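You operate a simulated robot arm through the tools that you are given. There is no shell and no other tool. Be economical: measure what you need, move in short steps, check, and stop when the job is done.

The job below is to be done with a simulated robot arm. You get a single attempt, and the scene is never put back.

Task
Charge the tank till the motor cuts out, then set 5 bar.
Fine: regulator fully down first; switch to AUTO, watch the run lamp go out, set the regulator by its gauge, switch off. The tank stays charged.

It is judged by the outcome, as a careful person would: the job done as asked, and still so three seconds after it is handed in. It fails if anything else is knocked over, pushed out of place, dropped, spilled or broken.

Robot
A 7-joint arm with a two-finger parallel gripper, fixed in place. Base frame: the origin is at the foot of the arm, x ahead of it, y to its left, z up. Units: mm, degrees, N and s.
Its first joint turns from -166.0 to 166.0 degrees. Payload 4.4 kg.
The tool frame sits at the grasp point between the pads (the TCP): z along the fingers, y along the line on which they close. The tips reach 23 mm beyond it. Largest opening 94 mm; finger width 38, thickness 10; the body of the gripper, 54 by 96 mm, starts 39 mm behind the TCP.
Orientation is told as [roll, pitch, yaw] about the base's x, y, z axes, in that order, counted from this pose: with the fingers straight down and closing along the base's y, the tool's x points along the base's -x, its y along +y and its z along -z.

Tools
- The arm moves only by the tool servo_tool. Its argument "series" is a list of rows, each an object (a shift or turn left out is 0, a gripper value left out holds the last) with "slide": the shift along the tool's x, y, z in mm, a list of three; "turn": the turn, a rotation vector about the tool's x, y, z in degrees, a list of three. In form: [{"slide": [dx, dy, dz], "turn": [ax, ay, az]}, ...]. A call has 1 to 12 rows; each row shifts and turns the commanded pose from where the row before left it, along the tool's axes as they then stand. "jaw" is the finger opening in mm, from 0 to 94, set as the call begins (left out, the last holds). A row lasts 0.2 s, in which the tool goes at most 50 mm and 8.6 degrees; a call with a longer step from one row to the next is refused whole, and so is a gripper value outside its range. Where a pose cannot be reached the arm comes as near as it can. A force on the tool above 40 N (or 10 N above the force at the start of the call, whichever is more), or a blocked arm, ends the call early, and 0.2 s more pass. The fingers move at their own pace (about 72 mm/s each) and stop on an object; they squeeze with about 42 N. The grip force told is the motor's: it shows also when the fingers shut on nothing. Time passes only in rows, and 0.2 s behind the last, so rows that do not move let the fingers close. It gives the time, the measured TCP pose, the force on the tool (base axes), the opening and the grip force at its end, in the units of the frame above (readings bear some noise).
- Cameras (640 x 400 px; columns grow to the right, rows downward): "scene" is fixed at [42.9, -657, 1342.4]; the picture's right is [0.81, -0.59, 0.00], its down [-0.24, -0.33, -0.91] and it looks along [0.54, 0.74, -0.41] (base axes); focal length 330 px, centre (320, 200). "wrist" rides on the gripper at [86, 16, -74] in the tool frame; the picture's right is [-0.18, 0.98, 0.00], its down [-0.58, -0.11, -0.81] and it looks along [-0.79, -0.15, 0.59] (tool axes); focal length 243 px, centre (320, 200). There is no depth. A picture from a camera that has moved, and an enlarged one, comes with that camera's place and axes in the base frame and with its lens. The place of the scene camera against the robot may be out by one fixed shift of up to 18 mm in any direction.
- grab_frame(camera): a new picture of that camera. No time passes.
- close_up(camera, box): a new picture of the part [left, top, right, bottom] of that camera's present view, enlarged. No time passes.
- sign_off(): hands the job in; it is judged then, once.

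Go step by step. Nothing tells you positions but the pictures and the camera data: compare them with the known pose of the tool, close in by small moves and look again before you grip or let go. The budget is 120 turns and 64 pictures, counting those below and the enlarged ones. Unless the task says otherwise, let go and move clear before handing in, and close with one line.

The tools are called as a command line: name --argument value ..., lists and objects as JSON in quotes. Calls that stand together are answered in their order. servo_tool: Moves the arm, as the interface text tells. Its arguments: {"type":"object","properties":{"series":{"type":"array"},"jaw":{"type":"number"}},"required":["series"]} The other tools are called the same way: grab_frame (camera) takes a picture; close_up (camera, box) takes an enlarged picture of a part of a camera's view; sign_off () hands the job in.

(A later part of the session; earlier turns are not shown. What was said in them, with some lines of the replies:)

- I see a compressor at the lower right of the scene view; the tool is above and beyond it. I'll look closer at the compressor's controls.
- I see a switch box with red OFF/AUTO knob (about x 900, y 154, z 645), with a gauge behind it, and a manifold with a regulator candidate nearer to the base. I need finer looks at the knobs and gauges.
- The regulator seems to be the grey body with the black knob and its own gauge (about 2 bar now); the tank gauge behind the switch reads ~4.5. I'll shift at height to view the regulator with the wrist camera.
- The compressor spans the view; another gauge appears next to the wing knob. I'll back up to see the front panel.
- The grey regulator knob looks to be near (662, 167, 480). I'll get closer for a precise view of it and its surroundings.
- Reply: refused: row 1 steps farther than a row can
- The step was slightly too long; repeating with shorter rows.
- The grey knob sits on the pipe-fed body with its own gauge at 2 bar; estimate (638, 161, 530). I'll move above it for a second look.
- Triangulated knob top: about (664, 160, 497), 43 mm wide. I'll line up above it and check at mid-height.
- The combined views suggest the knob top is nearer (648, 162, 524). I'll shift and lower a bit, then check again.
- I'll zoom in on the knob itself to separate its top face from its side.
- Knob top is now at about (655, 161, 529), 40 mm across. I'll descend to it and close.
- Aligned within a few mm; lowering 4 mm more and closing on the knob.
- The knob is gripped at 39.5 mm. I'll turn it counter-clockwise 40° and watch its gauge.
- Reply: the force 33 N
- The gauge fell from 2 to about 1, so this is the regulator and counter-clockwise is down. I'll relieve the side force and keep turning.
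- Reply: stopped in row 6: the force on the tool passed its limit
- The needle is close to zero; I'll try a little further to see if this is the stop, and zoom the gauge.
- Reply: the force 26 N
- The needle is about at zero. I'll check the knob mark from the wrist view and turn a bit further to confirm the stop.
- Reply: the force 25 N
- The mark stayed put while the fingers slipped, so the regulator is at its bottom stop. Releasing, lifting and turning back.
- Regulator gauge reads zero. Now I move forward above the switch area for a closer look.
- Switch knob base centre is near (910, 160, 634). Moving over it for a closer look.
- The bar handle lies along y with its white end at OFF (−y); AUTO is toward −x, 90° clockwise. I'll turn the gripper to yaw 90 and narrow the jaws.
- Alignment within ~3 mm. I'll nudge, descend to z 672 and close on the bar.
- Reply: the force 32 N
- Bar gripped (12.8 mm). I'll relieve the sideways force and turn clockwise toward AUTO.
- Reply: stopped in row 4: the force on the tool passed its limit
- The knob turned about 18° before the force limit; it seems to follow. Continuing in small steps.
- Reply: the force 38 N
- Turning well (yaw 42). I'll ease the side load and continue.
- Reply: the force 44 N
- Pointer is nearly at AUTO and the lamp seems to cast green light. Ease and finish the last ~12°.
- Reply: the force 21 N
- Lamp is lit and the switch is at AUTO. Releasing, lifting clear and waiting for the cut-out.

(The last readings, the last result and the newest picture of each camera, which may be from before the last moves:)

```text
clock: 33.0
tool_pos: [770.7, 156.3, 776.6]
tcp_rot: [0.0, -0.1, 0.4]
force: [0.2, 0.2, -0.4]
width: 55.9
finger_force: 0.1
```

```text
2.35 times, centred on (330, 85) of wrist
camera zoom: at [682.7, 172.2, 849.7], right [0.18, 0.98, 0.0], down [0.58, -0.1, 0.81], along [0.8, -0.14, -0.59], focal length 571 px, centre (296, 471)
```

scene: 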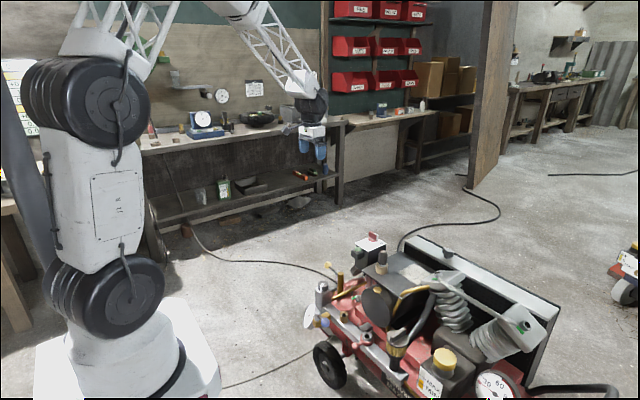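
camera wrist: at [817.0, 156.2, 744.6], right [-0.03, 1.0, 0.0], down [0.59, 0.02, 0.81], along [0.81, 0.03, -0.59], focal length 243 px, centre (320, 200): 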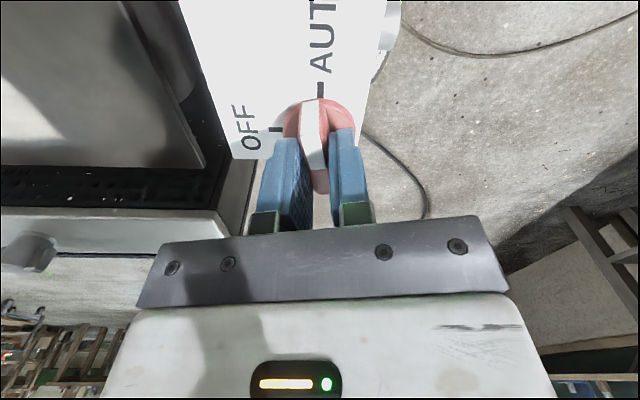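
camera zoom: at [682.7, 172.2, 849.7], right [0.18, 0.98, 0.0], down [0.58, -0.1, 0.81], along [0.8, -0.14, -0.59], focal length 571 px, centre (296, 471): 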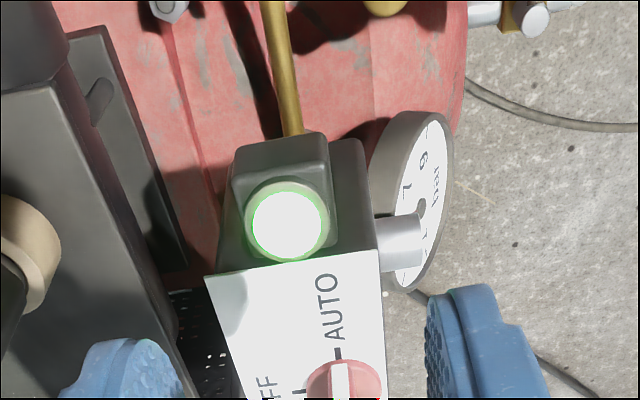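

Motor running (lamp bright), pointer at AUTO. I'll shift sideways to see the tank gauge while waiting.

servo_tool --series '[{"slide": [0, 45, 0]}, {"slide": [0, 45, 0]}, {"slide": [0, 40, 0]}, {"slide": [0, 0, 0]}, {"slide": [0, 0, 0]}, {"slide": [0, 0, 0]}, {"slide": [0, 0, 0]}, {"slide": [0, 0, 0]}, {"slide": [0, 0, 0]}, {"slide": [0, 0, 0]}, {"slide": [0, 0, 0]}, {"slide": [0, 0, 0]}]'

close_up --camera "wrist" --box '[160, 0, 320, 100]'

```text
clock: 35.6
tool_pos: [769.8, 285.8, 776.1]
tcp_rot: [-0.1, -0.2, 0.4]
force: [-0.4, -0.5, -0.3]
width: 56.2
finger_force: 0.0
```

```text
4.00 times, centred on (240, 50) of wrist
camera zoom: at [681.1, 302.0, 851.0], right [0.18, 0.98, 0.0], down [0.58, -0.1, 0.81], along [0.8, -0.14, -0.59], focal length 970 px, centre (640, 800)
```

zoom: 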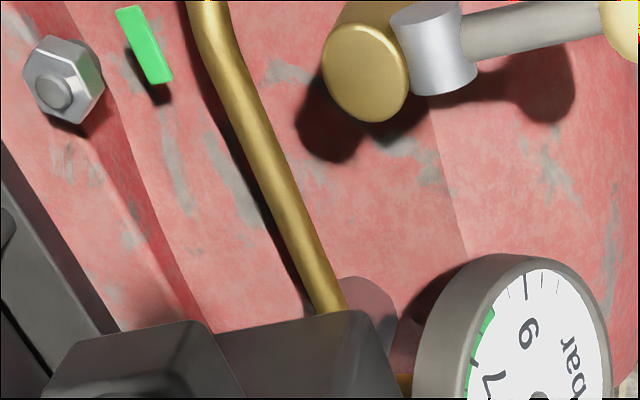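

Framing was too high; wait some more and look lower.

servo_tool --series '[{"slide": [0, 0, 0]}, {"slide": [0, 0, 0]}, {"slide": [0, 0, 0]}, {"slide": [0, 0, 0]}, {"slide": [0, 0, 0]}, {"slide": [0, 0, 0]}, {"slide": [0, 0, 0]}, {"slide": [0, 0, 0]}, {"slide": [0, 0, 0]}, {"slide": [0, 0, 0]}, {"slide": [0, 0, 0]}, {"slide": [0, 0, 0]}]'

close_up --camera "wrist" --box '[170, 50, 330, 170]'

```text
clock: 38.2
tool_pos: [769.9, 286.5, 778.0]
tcp_rot: [0.0, -0.1, 0.4]
force: [0.1, 0.2, 1.3]
width: 55.9
finger_force: 0.0
```

```text
3.33 times, centred on (250, 110) of wrist
camera zoom: at [681.1, 302.0, 851.0], right [0.18, 0.98, 0.0], down [0.58, -0.1, 0.81], along [0.8, -0.14, -0.59], focal length 809 px, centre (553, 500)
```

zoom: 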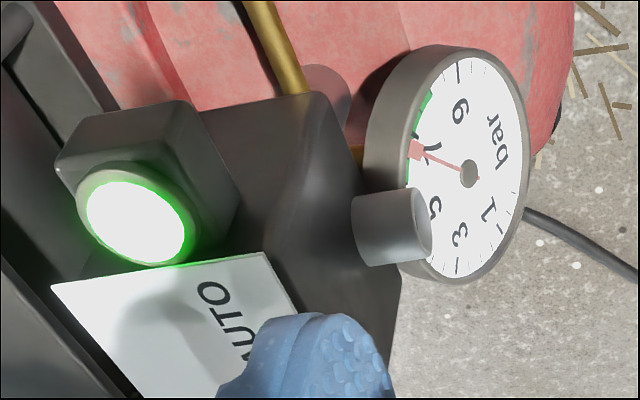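

Tank is at about 7 bar and rising; waiting a few more seconds.

servo_tool --series '[{"slide": [0, 0, 0]}, {"slide": [0, 0, 0]}, {"slide": [0, 0, 0]}, {"slide": [0, 0, 0]}, {"slide": [0, 0, 0]}, {"slide": [0, 0, 0]}, {"slide": [0, 0, 0]}, {"slide": [0, 0, 0]}, {"slide": [0, 0, 0]}, {"slide": [0, 0, 0]}, {"slide": [0, 0, 0]}, {"slide": [0, 0, 0]}]'

servo_tool --series '[{"slide": [0, 0, 0]}, {"slide": [0, 0, 0]}, {"slide": [0, 0, 0]}, {"slide": [0, 0, 0]}, {"slide": [0, 0, 0]}, {"slide": [0, 0, 0]}, {"slide": [0, 0, 0]}, {"slide": [0, 0, 0]}, {"slide": [0, 0, 0]}, {"slide": [0, 0, 0]}, {"slide": [0, 0, 0]}, {"slide": [0, 0, 0]}]'

close_up --camera "wrist" --box '[170, 50, 330, 170]'

```text
clock: 40.8
tool_pos: [769.2, 286.8, 777.4]
tcp_rot: [0.1, -0.3, 0.5]
force: [-0.1, 0.5, 0.0]
width: 55.8
finger_force: 0.1
```

```text
clock: 43.4
tool_pos: [770.2, 286.1, 778.2]
tcp_rot: [0.1, -0.3, 0.4]
force: [0.6, 0.1, 0.3]
width: 56.1
finger_force: 0.0
```

```text
3.33 times, centred on (250, 110) of wrist
camera zoom: at [681.1, 302.0, 851.0], right [0.18, 0.98, 0.0], down [0.58, -0.1, 0.81], along [0.8, -0.14, -0.59], focal length 809 px, centre (553, 500)
```

zoom: 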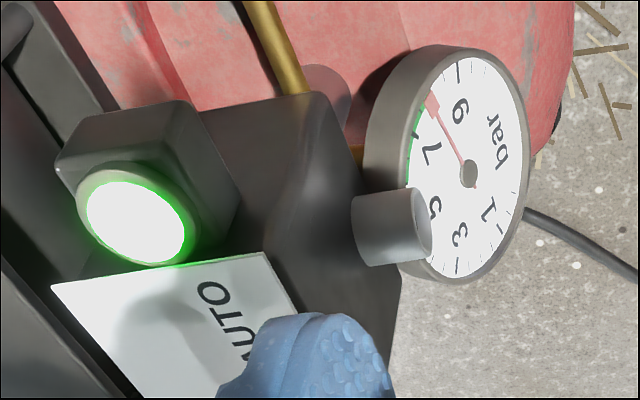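

Tank is at the end of the green band (~8.3); the lamp is still lit. Wait briefly and check.

servo_tool --series '[{"slide": [0, 0, 0]}, {"slide": [0, 0, 0]}, {"slide": [0, 0, 0]}, {"slide": [0, 0, 0]}, {"slide": [0, 0, 0]}, {"slide": [0, 0, 0]}, {"slide": [0, 0, 0]}, {"slide": [0, 0, 0]}]'

close_up --camera "wrist" --box '[170, 50, 330, 170]'

```text
clock: 45.2
tool_pos: [769.1, 284.9, 777.5]
tcp_rot: [-0.1, -0.3, 0.5]
force: [-0.5, 0.2, -0.1]
width: 56.1
finger_force: 0.1
```

```text
3.33 times, centred on (250, 110) of wrist
camera zoom: at [681.1, 302.0, 851.0], right [0.18, 0.98, 0.0], down [0.58, -0.1, 0.81], along [0.8, -0.14, -0.59], focal length 809 px, centre (553, 500)
```

zoom: 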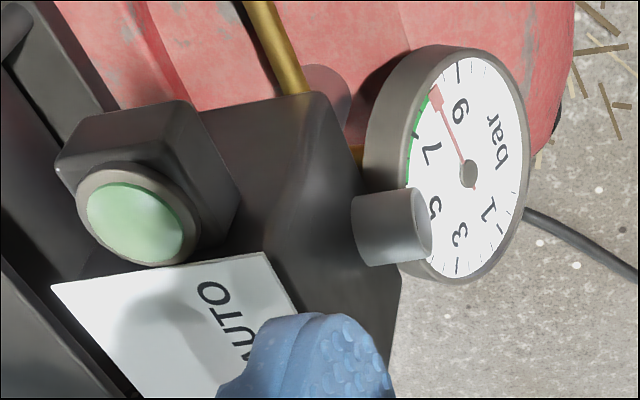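

The lamp is out: motor cut out at ~8.5 bar. Going back to the regulator, pre-rotated to yaw ~100 so I can turn clockwise.

servo_tool --series '[{"slide": [28, -32, 0]}, {"slide": [28, -32, 0]}, {"slide": [28, -32, 0]}, {"slide": [28.5, -32, 0]}, {"slide": [0, 0, 0]}]' --jaw 80

servo_tool --series '[{"turn": [0, 0, -8.4]}, {"turn": [0, 0, -8.4]}, {"turn": [0, 0, -8.4]}, {"turn": [0, 0, -8.4]}, {"turn": [0, 0, -8.4]}, {"turn": [0, 0, -8.4]}, {"turn": [0, 0, -8.4]}, {"turn": [0, 0, -8.4]}, {"turn": [0, 0, -8.4]}, {"turn": [0, 0, -8.4]}, {"turn": [0, 0, -8.4]}, {"turn": [0, 0, -8.4]}]'

servo_tool --series '[{"slide": [0, 0, 45]}, {"slide": [0, 0, 45]}, {"slide": [0, 0, 45]}, {"slide": [0, 0, 30]}, {"slide": [0, 0, 30]}, {"slide": [0, 0, 0]}]'

```text
clock: 46.4
tool_pos: [657.5, 156.9, 776.5]
tcp_rot: [-0.1, -0.1, 0.6]
force: [0.1, -0.4, 0.7]
width: 80.0
finger_force: 0.0
```

```text
clock: 49.0
tool_pos: [656.7, 155.6, 776.3]
tcp_rot: [-0.2, 0.0, 101.4]
force: [-0.8, 1.0, 0.2]
width: 79.9
finger_force: 0.1
```

```text
clock: 50.4
tool_pos: [658.0, 156.3, 579.2]
tcp_rot: [-0.3, 0.0, 101.4]
force: [0.3, -0.4, 0.1]
width: 80.2
finger_force: 0.1
```

Aligned over the knob; descending and gripping.

servo_tool --series '[{"slide": [-1.2, 0.8, 25]}, {"slide": [0, 0, 18]}, {"slide": [0, 0, 0]}]'

servo_tool --series '[{"slide": [0, 0, 0]}, {"slide": [0, 0, 0]}, {"slide": [0, 0, 0]}]' --jaw 30

servo_tool --series '[{"turn": [0, 0, 8]}, {"turn": [0, 0, 8]}, {"turn": [0, 0, 8]}, {"turn": [0, 0, 8]}, {"turn": [0, 0, 8]}, {"turn": [0, 0, 8]}, {"turn": [0, 0, 8]}, {"turn": [0, 0, 8]}, {"turn": [0, 0, 8]}, {"slide": [0, 0, 0]}]'

close_up --camera "scene" --box '[302, 266, 350, 338]'

```text
clock: 51.2
tool_pos: [657.0, 158.8, 536.8]
tcp_rot: [-0.1, -0.1, 101.3]
force: [-0.3, -0.4, -0.2]
width: 80.1
finger_force: 0.0
```

```text
clock: 52.0
tool_pos: [655.6, 157.0, 536.7]
tcp_rot: [-0.1, 0.0, 101.3]
force: [-25.2, -4.2, 9.3]
width: 38.9
finger_force: 45.0
```

```text
clock: 52.5
tool_pos: [654.9, 157.8, 536.4]
tcp_rot: [-0.1, 0.0, 90.2]
force: [-5.6, 2.3, 11.7]
width: 39.2
finger_force: 45.3
stopped in row 2: the force on the tool passed its limit (the readings are from after the stop); the commanded pose is now the measured one
```

```text
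5.56 times, centred on (326, 302) of scene
camera zoom: at [42.9, -657.0, 1342.4], right [0.81, -0.59, 0.0], down [-0.24, -0.33, -0.91], along [0.54, 0.74, -0.41], focal length 1836 px, centre (287, -367)
```

zoom: 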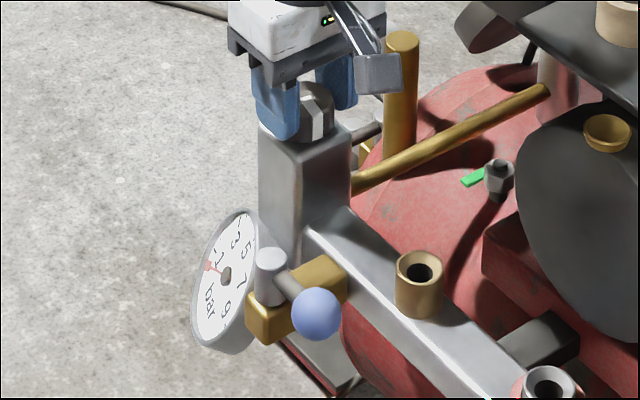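

Now commanded centre matches the knob; continuing clockwise 64°.

servo_tool --series '[{"turn": [0, 0, 8]}, {"turn": [0, 0, 8]}, {"turn": [0, 0, 8]}, {"turn": [0, 0, 8]}, {"turn": [0, 0, 8]}, {"turn": [0, 0, 8]}, {"turn": [0, 0, 8]}, {"turn": [0, 0, 8]}, {"slide": [0, 0, 0]}]'

close_up --camera "scene" --box '[306, 300, 338, 332]'

```text
clock: 53.3
tool_pos: [653.0, 157.6, 536.9]
tcp_rot: [0.2, 0.1, 68.9]
force: [-6.9, 5.2, 12.2]
width: 39.0
finger_force: 45.1
stopped in row 3: the force on the tool passed its limit (the readings are from after the stop); the commanded pose is now the measured one
```

```text
12.50 times, centred on (322, 316) of scene
camera zoom: at [42.9, -657.0, 1342.4], right [0.81, -0.59, 0.0], down [-0.24, -0.33, -0.91], along [0.54, 0.74, -0.41], focal length 4132 px, centre (295, -1250)
```

zoom: 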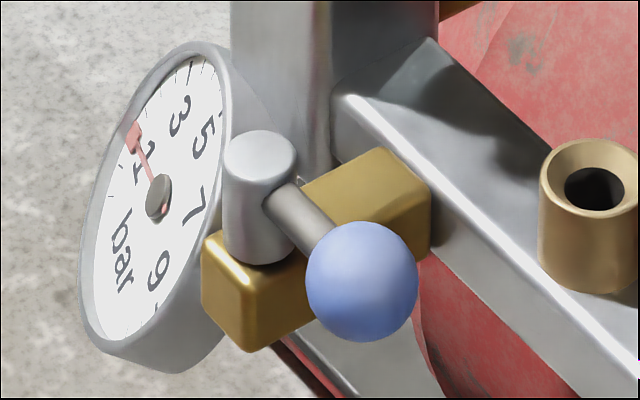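

About 1.2 bar after 32°. Continuing.

servo_tool --series '[{"slide": [0, 0, -0.7]}, {"turn": [0, 0, 7]}, {"turn": [0, 0, 7]}, {"turn": [0, 0, 7]}, {"turn": [0, 0, 7]}, {"turn": [0, 0, 7]}, {"turn": [0, 0, 7]}, {"slide": [0, 0, 0]}]'

servo_tool --series '[{"turn": [0, 0, 7]}, {"turn": [0, 0, 7]}, {"slide": [0, 0, 0]}]'

```text
clock: 54.4
tool_pos: [652.7, 158.5, 537.5]
tcp_rot: [0.0, 0.2, 44.7]
force: [-4.0, 12.5, 6.8]
width: 38.9
finger_force: 45.1
stopped in row 5: the force on the tool passed its limit (the readings are from after the stop); the commanded pose is now the measured one
```

```text
clock: 55.0
tool_pos: [652.7, 159.0, 536.5]
tcp_rot: [0.0, 0.2, 32.1]
force: [-5.0, 11.3, 9.0]
width: 39.1
finger_force: 45.0
stopped in row 3: the force on the tool passed its limit (the readings are from after the stop); the commanded pose is now the measured one
```

servo_tool --series '[{"slide": [0, 1, -0.5]}, {"turn": [0, 0, 7]}, {"turn": [0, 0, 7]}, {"turn": [0, 0, 7]}, {"slide": [0, 0, 0]}]'

close_up --camera "scene" --box '[306, 300, 338, 332]'

```text
clock: 56.2
tool_pos: [652.1, 159.4, 538.1]
tcp_rot: [0.1, 0.2, 11.1]
force: [14.1, 13.3, -24.8]
width: 38.8
finger_force: 45.1
```

```text
12.50 times, centred on (322, 316) of scene
camera zoom: at [42.9, -657.0, 1342.4], right [0.81, -0.59, 0.0], down [-0.24, -0.33, -0.91], along [0.54, 0.74, -0.41], focal length 4132 px, centre (295, -1250)
```

zoom: 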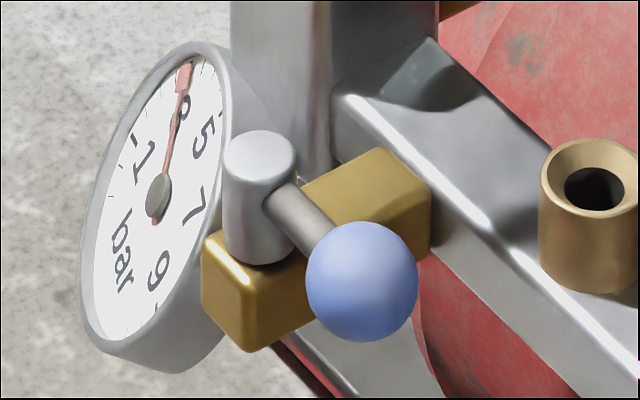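

Near 3 bar after 90° of travel; ~60° more. Turning 42° next.

servo_tool --series '[{"slide": [-0.5, 0.5, 0.7]}, {"turn": [0, 0, 7]}, {"turn": [0, 0, 7]}, {"turn": [0, 0, 7]}, {"slide": [0, 0, 0]}]'

servo_tool --series '[{"turn": [0, 0, 7]}, {"turn": [0, 0, 7]}, {"turn": [0, 0, 7]}, {"slide": [0, 0, 0]}]'

```text
clock: 57.3
tool_pos: [652.4, 159.8, 536.5]
tcp_rot: [-0.1, 0.2, -9.7]
force: [-5.5, 9.7, 8.0]
width: 38.9
finger_force: 44.9
stopped in row 5: the force on the tool passed its limit (the readings are from after the stop); the commanded pose is now the measured one
```

```text
clock: 58.1
tool_pos: [651.8, 161.3, 537.1]
tcp_rot: [-0.1, 0.1, -29.6]
force: [-0.6, 12.5, -0.3]
width: 39.3
finger_force: 44.4
stopped in row 4: the force on the tool passed its limit (the readings are from after the stop); the commanded pose is now the measured one
```

close_up --camera "scene" --box '[306, 300, 338, 332]'

```text
12.50 times, centred on (322, 316) of scene
camera zoom: at [42.9, -657.0, 1342.4], right [0.81, -0.59, 0.0], down [-0.24, -0.33, -0.91], along [0.54, 0.74, -0.41], focal length 4132 px, centre (295, -1250)
```

zoom: 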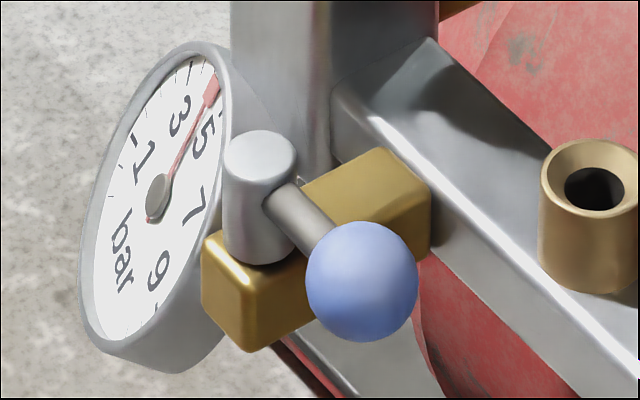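

About 4.3 bar; turning ~20° more, then releasing to read head-on.

servo_tool --series '[{"slide": [0, 0.5, 0]}, {"turn": [0, 0, 7]}, {"turn": [0, 0, 7]}, {"turn": [0, 0, 6]}, {"slide": [0, 0, 0]}]'

close_up --camera "scene" --box '[306, 300, 338, 332]'

```text
clock: 59.3
tool_pos: [653.4, 163.2, 536.6]
tcp_rot: [-0.1, 0.0, -49.8]
force: [15.7, 26.1, -22.8]
width: 39.1
finger_force: 44.7
```

```text
12.50 times, centred on (322, 316) of scene
camera zoom: at [42.9, -657.0, 1342.4], right [0.81, -0.59, 0.0], down [-0.24, -0.33, -0.91], along [0.54, 0.74, -0.41], focal length 4132 px, centre (295, -1250)
```

zoom: 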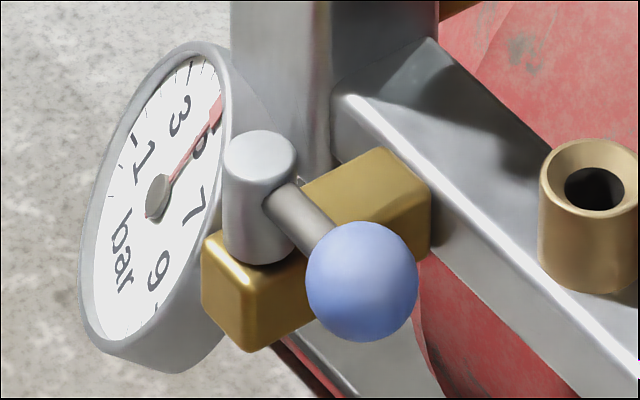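

Very near 5. Releasing, lifting and moving back for a head-on reading.

servo_tool --series '[{"slide": [0, 0, 0]}, {"slide": [0, 0, 0]}, {"slide": [0, 0, -40]}, {"slide": [0, 0, -45]}, {"slide": [0, 0, -45], "turn": [0, 0, -8.3]}, {"slide": [0, 0, -34], "turn": [0, 0, -8.3]}, {"turn": [0, 0, -8.3]}, {"turn": [0, 0, -8.3]}, {"turn": [0, 0, -8.3]}, {"turn": [0, 0, -8.3]}]' --jaw 80

servo_tool --series '[{"slide": [45, 0, 0]}, {"slide": [45, 0, 0]}, {"slide": [45, 0, 0]}, {"slide": [40, 0, 0]}, {"slide": [0, 0, 0]}]'

close_up --camera "wrist" --box '[270, 30, 398, 130]'

```text
clock: 61.5
tool_pos: [653.3, 162.6, 700.5]
tcp_rot: [-0.1, 0.1, 0.3]
force: [0.3, 0.6, 0.3]
width: 80.0
finger_force: 0.1
```

```text
clock: 62.7
tool_pos: [476.8, 161.7, 699.9]
tcp_rot: [0.0, 0.2, 0.2]
force: [0.5, -0.6, 0.6]
width: 80.1
finger_force: 0.1
```

```text
4.00 times, centred on (334, 80) of wrist
camera zoom: at [389.3, 177.6, 775.4], right [0.18, 0.98, 0.0], down [0.58, -0.11, 0.8], along [0.79, -0.15, -0.59], focal length 970 px, centre (264, 680)
```

zoom: 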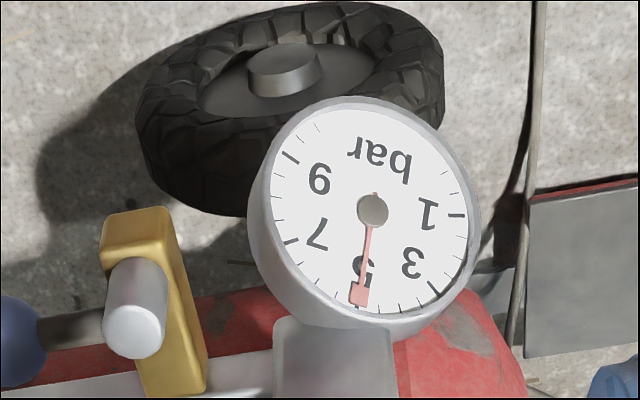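

The needle sits on 5; a tighter zoom to verify.

close_up --camera "wrist" --box '[325, 70, 373, 115]'

```text
8.89 times, centred on (349, 92) of wrist
camera zoom: at [389.3, 177.6, 775.4], right [0.18, 0.98, 0.0], down [0.58, -0.11, 0.8], along [0.79, -0.15, -0.59], focal length 2157 px, centre (62, 1156)
```

zoom: 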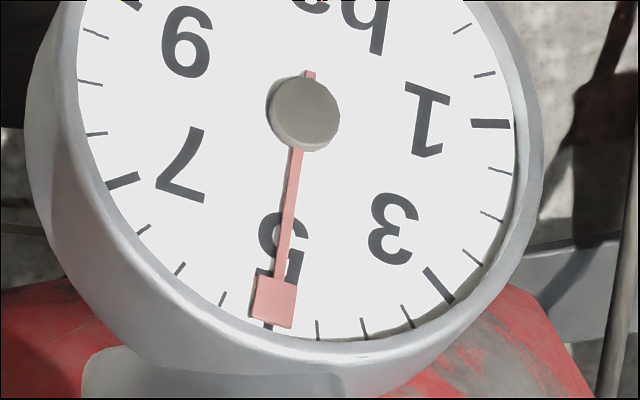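

The gauge reads 5 bar within a hair. Now back to the switch to turn it off.

servo_tool --series '[{"slide": [-20, 0, -40]}, {"slide": [-30, 0, -37]}, {"slide": [-48, 0, 0]}, {"slide": [-48, 0, 0]}, {"slide": [-48, 0, 0]}, {"slide": [-48, 0, 0]}, {"slide": [-48, 0, 0]}, {"slide": [-48, -3, 0]}, {"slide": [-48, 0, 0]}, {"slide": [-42, 0, 0]}, {"slide": [0, 0, 0]}]' --jaw 56

servo_tool --series '[{"slide": [0, 0, 40]}, {"slide": [0, 0, 40]}, {"slide": [0, 0, 0]}]'

grab_frame --camera "wrist"

```text
clock: 65.1
tool_pos: [905.8, 160.4, 777.1]
tcp_rot: [0.0, 0.2, 0.2]
force: [-1.4, -0.2, 0.3]
width: 55.7
finger_force: 0.1
```

```text
clock: 65.9
tool_pos: [904.5, 158.6, 696.7]
tcp_rot: [-0.1, 0.2, 0.2]
force: [0.3, -0.4, 0.3]
width: 55.9
finger_force: 0.0
```

```text
8 pictures are left
camera wrist: at [817.8, 176.2, 771.4], right [0.18, 0.98, 0.0], down [0.58, -0.11, 0.8], along [0.79, -0.15, -0.59], focal length 243 px, centre (320, 200)
```

wrist: 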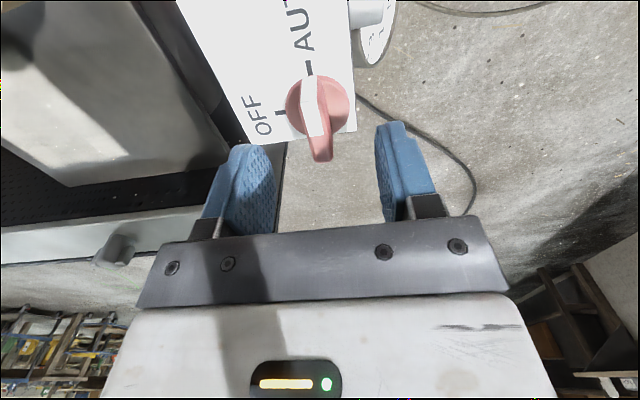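

Aligned over the switch. Descend, grip and turn counter-clockwise back to OFF.

servo_tool --series '[{"slide": [0, 0, 12]}, {"slide": [0, 0, 12]}, {"slide": [0, 0, 0]}]'

servo_tool --series '[{"slide": [0, 0, 0]}, {"slide": [0, 0, 0]}, {"slide": [0, 0, 0]}]' --jaw 5

servo_tool --series '[{"turn": [0, 0, -6]}, {"turn": [0, 0, -6]}, {"turn": [0, 0, -6]}, {"turn": [0, 0, -6]}, {"turn": [0, 0, -6]}, {"turn": [0, 0, -6]}, {"slide": [0, 0, 0]}]'

```text
clock: 66.7
tool_pos: [905.9, 160.6, 672.6]
tcp_rot: [-0.1, 0.2, 0.3]
force: [-0.8, 0.0, 0.1]
width: 56.0
finger_force: 0.0
```

```text
clock: 67.5
tool_pos: [905.2, 160.3, 673.7]
tcp_rot: [-0.1, 0.2, 0.1]
force: [-0.9, -24.0, 3.1]
width: 14.9
finger_force: 11.1
```

```text
clock: 69.1
tool_pos: [906.7, 160.2, 673.5]
tcp_rot: [0.1, 0.1, 36.2]
force: [5.7, -20.7, -2.5]
width: 13.6
finger_force: 9.8
```

Turning is going fine; continue.

servo_tool --series '[{"turn": [0, 0, -6]}, {"turn": [0, 0, -6]}, {"turn": [0, 0, -6]}, {"turn": [0, 0, -6]}, {"turn": [0, 0, -6]}, {"slide": [0, 0, 0]}]'

grab_frame --camera "wrist"

```text
clock: 70.5
tool_pos: [905.5, 160.3, 673.7]
tcp_rot: [0.2, 0.1, 66.2]
force: [-2.0, -3.0, -0.5]
width: 12.9
finger_force: 45.4
```

```text
7 pictures are left
camera wrist: at [855.0, 88.0, 747.6], right [-0.83, 0.56, 0.0], down [0.34, 0.49, 0.8], along [0.45, 0.67, -0.59], focal length 243 px, centre (320, 200)
```

wrist: 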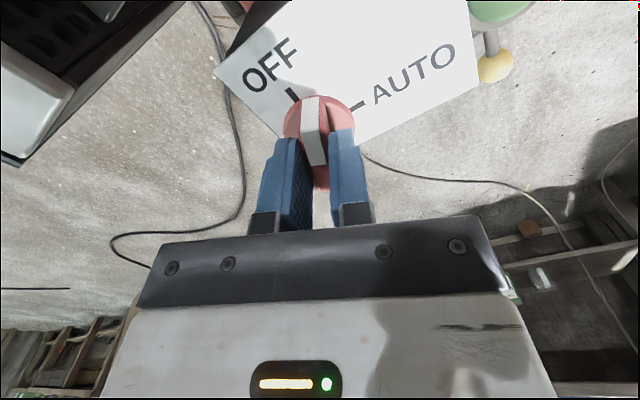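

Pointer at 66°; finishing the last 24° plus a touch to settle on OFF.

servo_tool --series '[{"turn": [0, 0, -6]}, {"turn": [0, 0, -6]}, {"turn": [0, 0, -6]}, {"turn": [0, 0, -6]}, {"slide": [0, 0, 0]}]'

servo_tool --series '[{"slide": [0, 0, 0]}, {"slide": [0, 0, 0]}, {"slide": [0, 0, -30]}, {"slide": [0, 0, -40]}, {"slide": [0, 0, -40]}, {"slide": [0, 0, 0]}]' --jaw 56

close_up --camera "scene" --box '[345, 210, 409, 260]'

close_up --camera "scene" --box '[306, 300, 338, 332]'

```text
clock: 71.9
tool_pos: [904.8, 161.2, 672.4]
tcp_rot: [0.3, 0.1, 90.3]
force: [-10.6, 4.3, 5.7]
width: 12.7
finger_force: 44.8
stopped in row 5: the force on the tool passed its limit (the readings are from after the stop); the commanded pose is now the measured one
```

```text
clock: 73.3
tool_pos: [906.0, 160.0, 782.4]
tcp_rot: [0.3, 0.1, 90.2]
force: [-0.4, 0.5, -0.2]
width: 56.1
finger_force: 0.1
```

```text
8.00 times, centred on (377, 235) of scene
camera zoom: at [42.9, -657.0, 1342.4], right [0.81, -0.59, 0.0], down [-0.24, -0.33, -0.91], along [0.54, 0.74, -0.41], focal length 2644 px, centre (-136, -80)
```

zoom: 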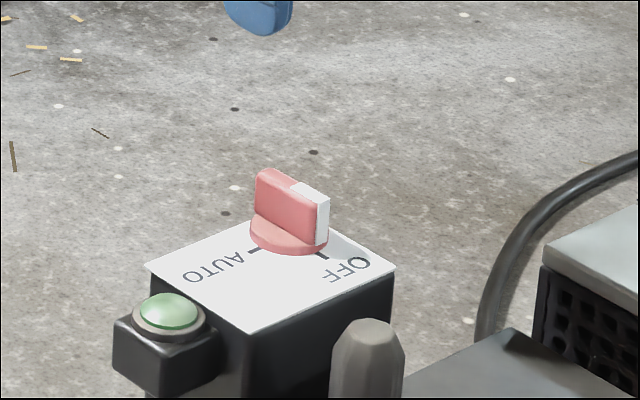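

```text
12.50 times, centred on (322, 316) of scene
camera zoom: at [42.9, -657.0, 1342.4], right [0.81, -0.59, 0.0], down [-0.24, -0.33, -0.91], along [0.54, 0.74, -0.41], focal length 4132 px, centre (295, -1250)
```

zoom: 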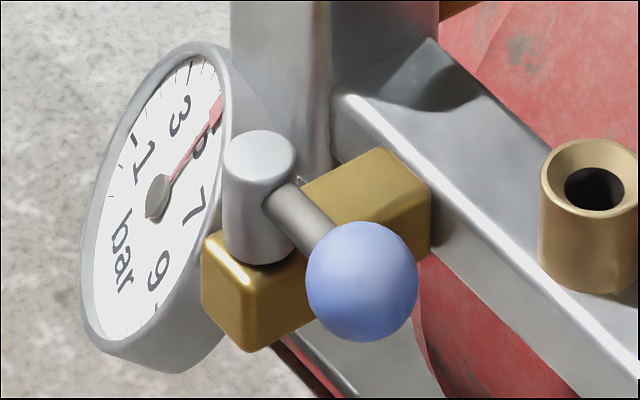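

Switch is OFF, lamp out, regulator gauge unchanged at 5. One last check of the tank gauge.

servo_tool --series '[{"turn": [0, 0, 8.2]}, {"turn": [0, 0, 8.2]}, {"turn": [0, 0, 8.2]}, {"turn": [0, 0, 8.2]}, {"turn": [0, 0, 8.2]}, {"turn": [0, 0, 8.2]}, {"turn": [0, 0, 8.2]}, {"turn": [0, 0, 8.2]}, {"turn": [0, 0, 8.2]}, {"turn": [0, 0, 8.2]}, {"turn": [0, 0, 8.2]}]'

servo_tool --series '[{"slide": [34, 32, 0]}, {"slide": [34, 32, 0]}, {"slide": [34, 32, 0]}, {"slide": [34, 32, 0]}, {"slide": [0, 0, 0]}]'

close_up --camera "wrist" --box '[170, 50, 330, 170]'

```text
clock: 75.7
tool_pos: [906.3, 160.2, 783.0]
tcp_rot: [-0.1, 0.2, -0.1]
force: [-0.7, 0.7, -0.2]
width: 56.2
finger_force: 0.1
```

```text
clock: 76.9
tool_pos: [769.3, 289.6, 782.3]
tcp_rot: [0.0, 0.2, 0.0]
force: [-0.4, 0.0, 0.2]
width: 56.0
finger_force: 0.0
```

```text
3.33 times, centred on (250, 110) of wrist
camera zoom: at [681.3, 305.2, 857.1], right [0.18, 0.98, 0.0], down [0.58, -0.11, 0.8], along [0.79, -0.15, -0.59], focal length 809 px, centre (553, 500)
```

zoom: 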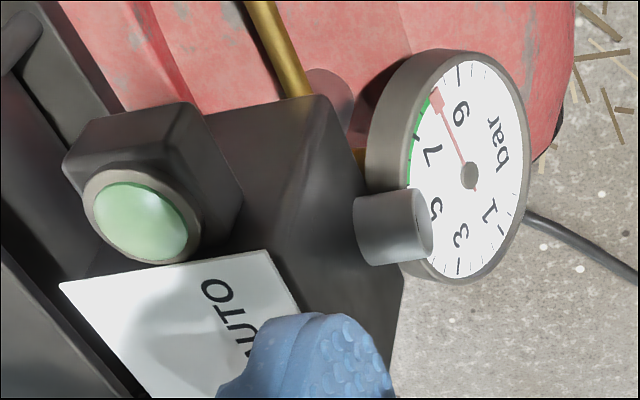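

The tank holds at about 8.5 bar, the lamp is out, and the arm is clear of everything. Handing in.

sign_off

```text
The job is handed in.
```

The tank charged until the motor cut out at about 8.5 bar and is holding there; the regulator reads 5 bar on its gauge, the switch is at OFF and the arm is clear.
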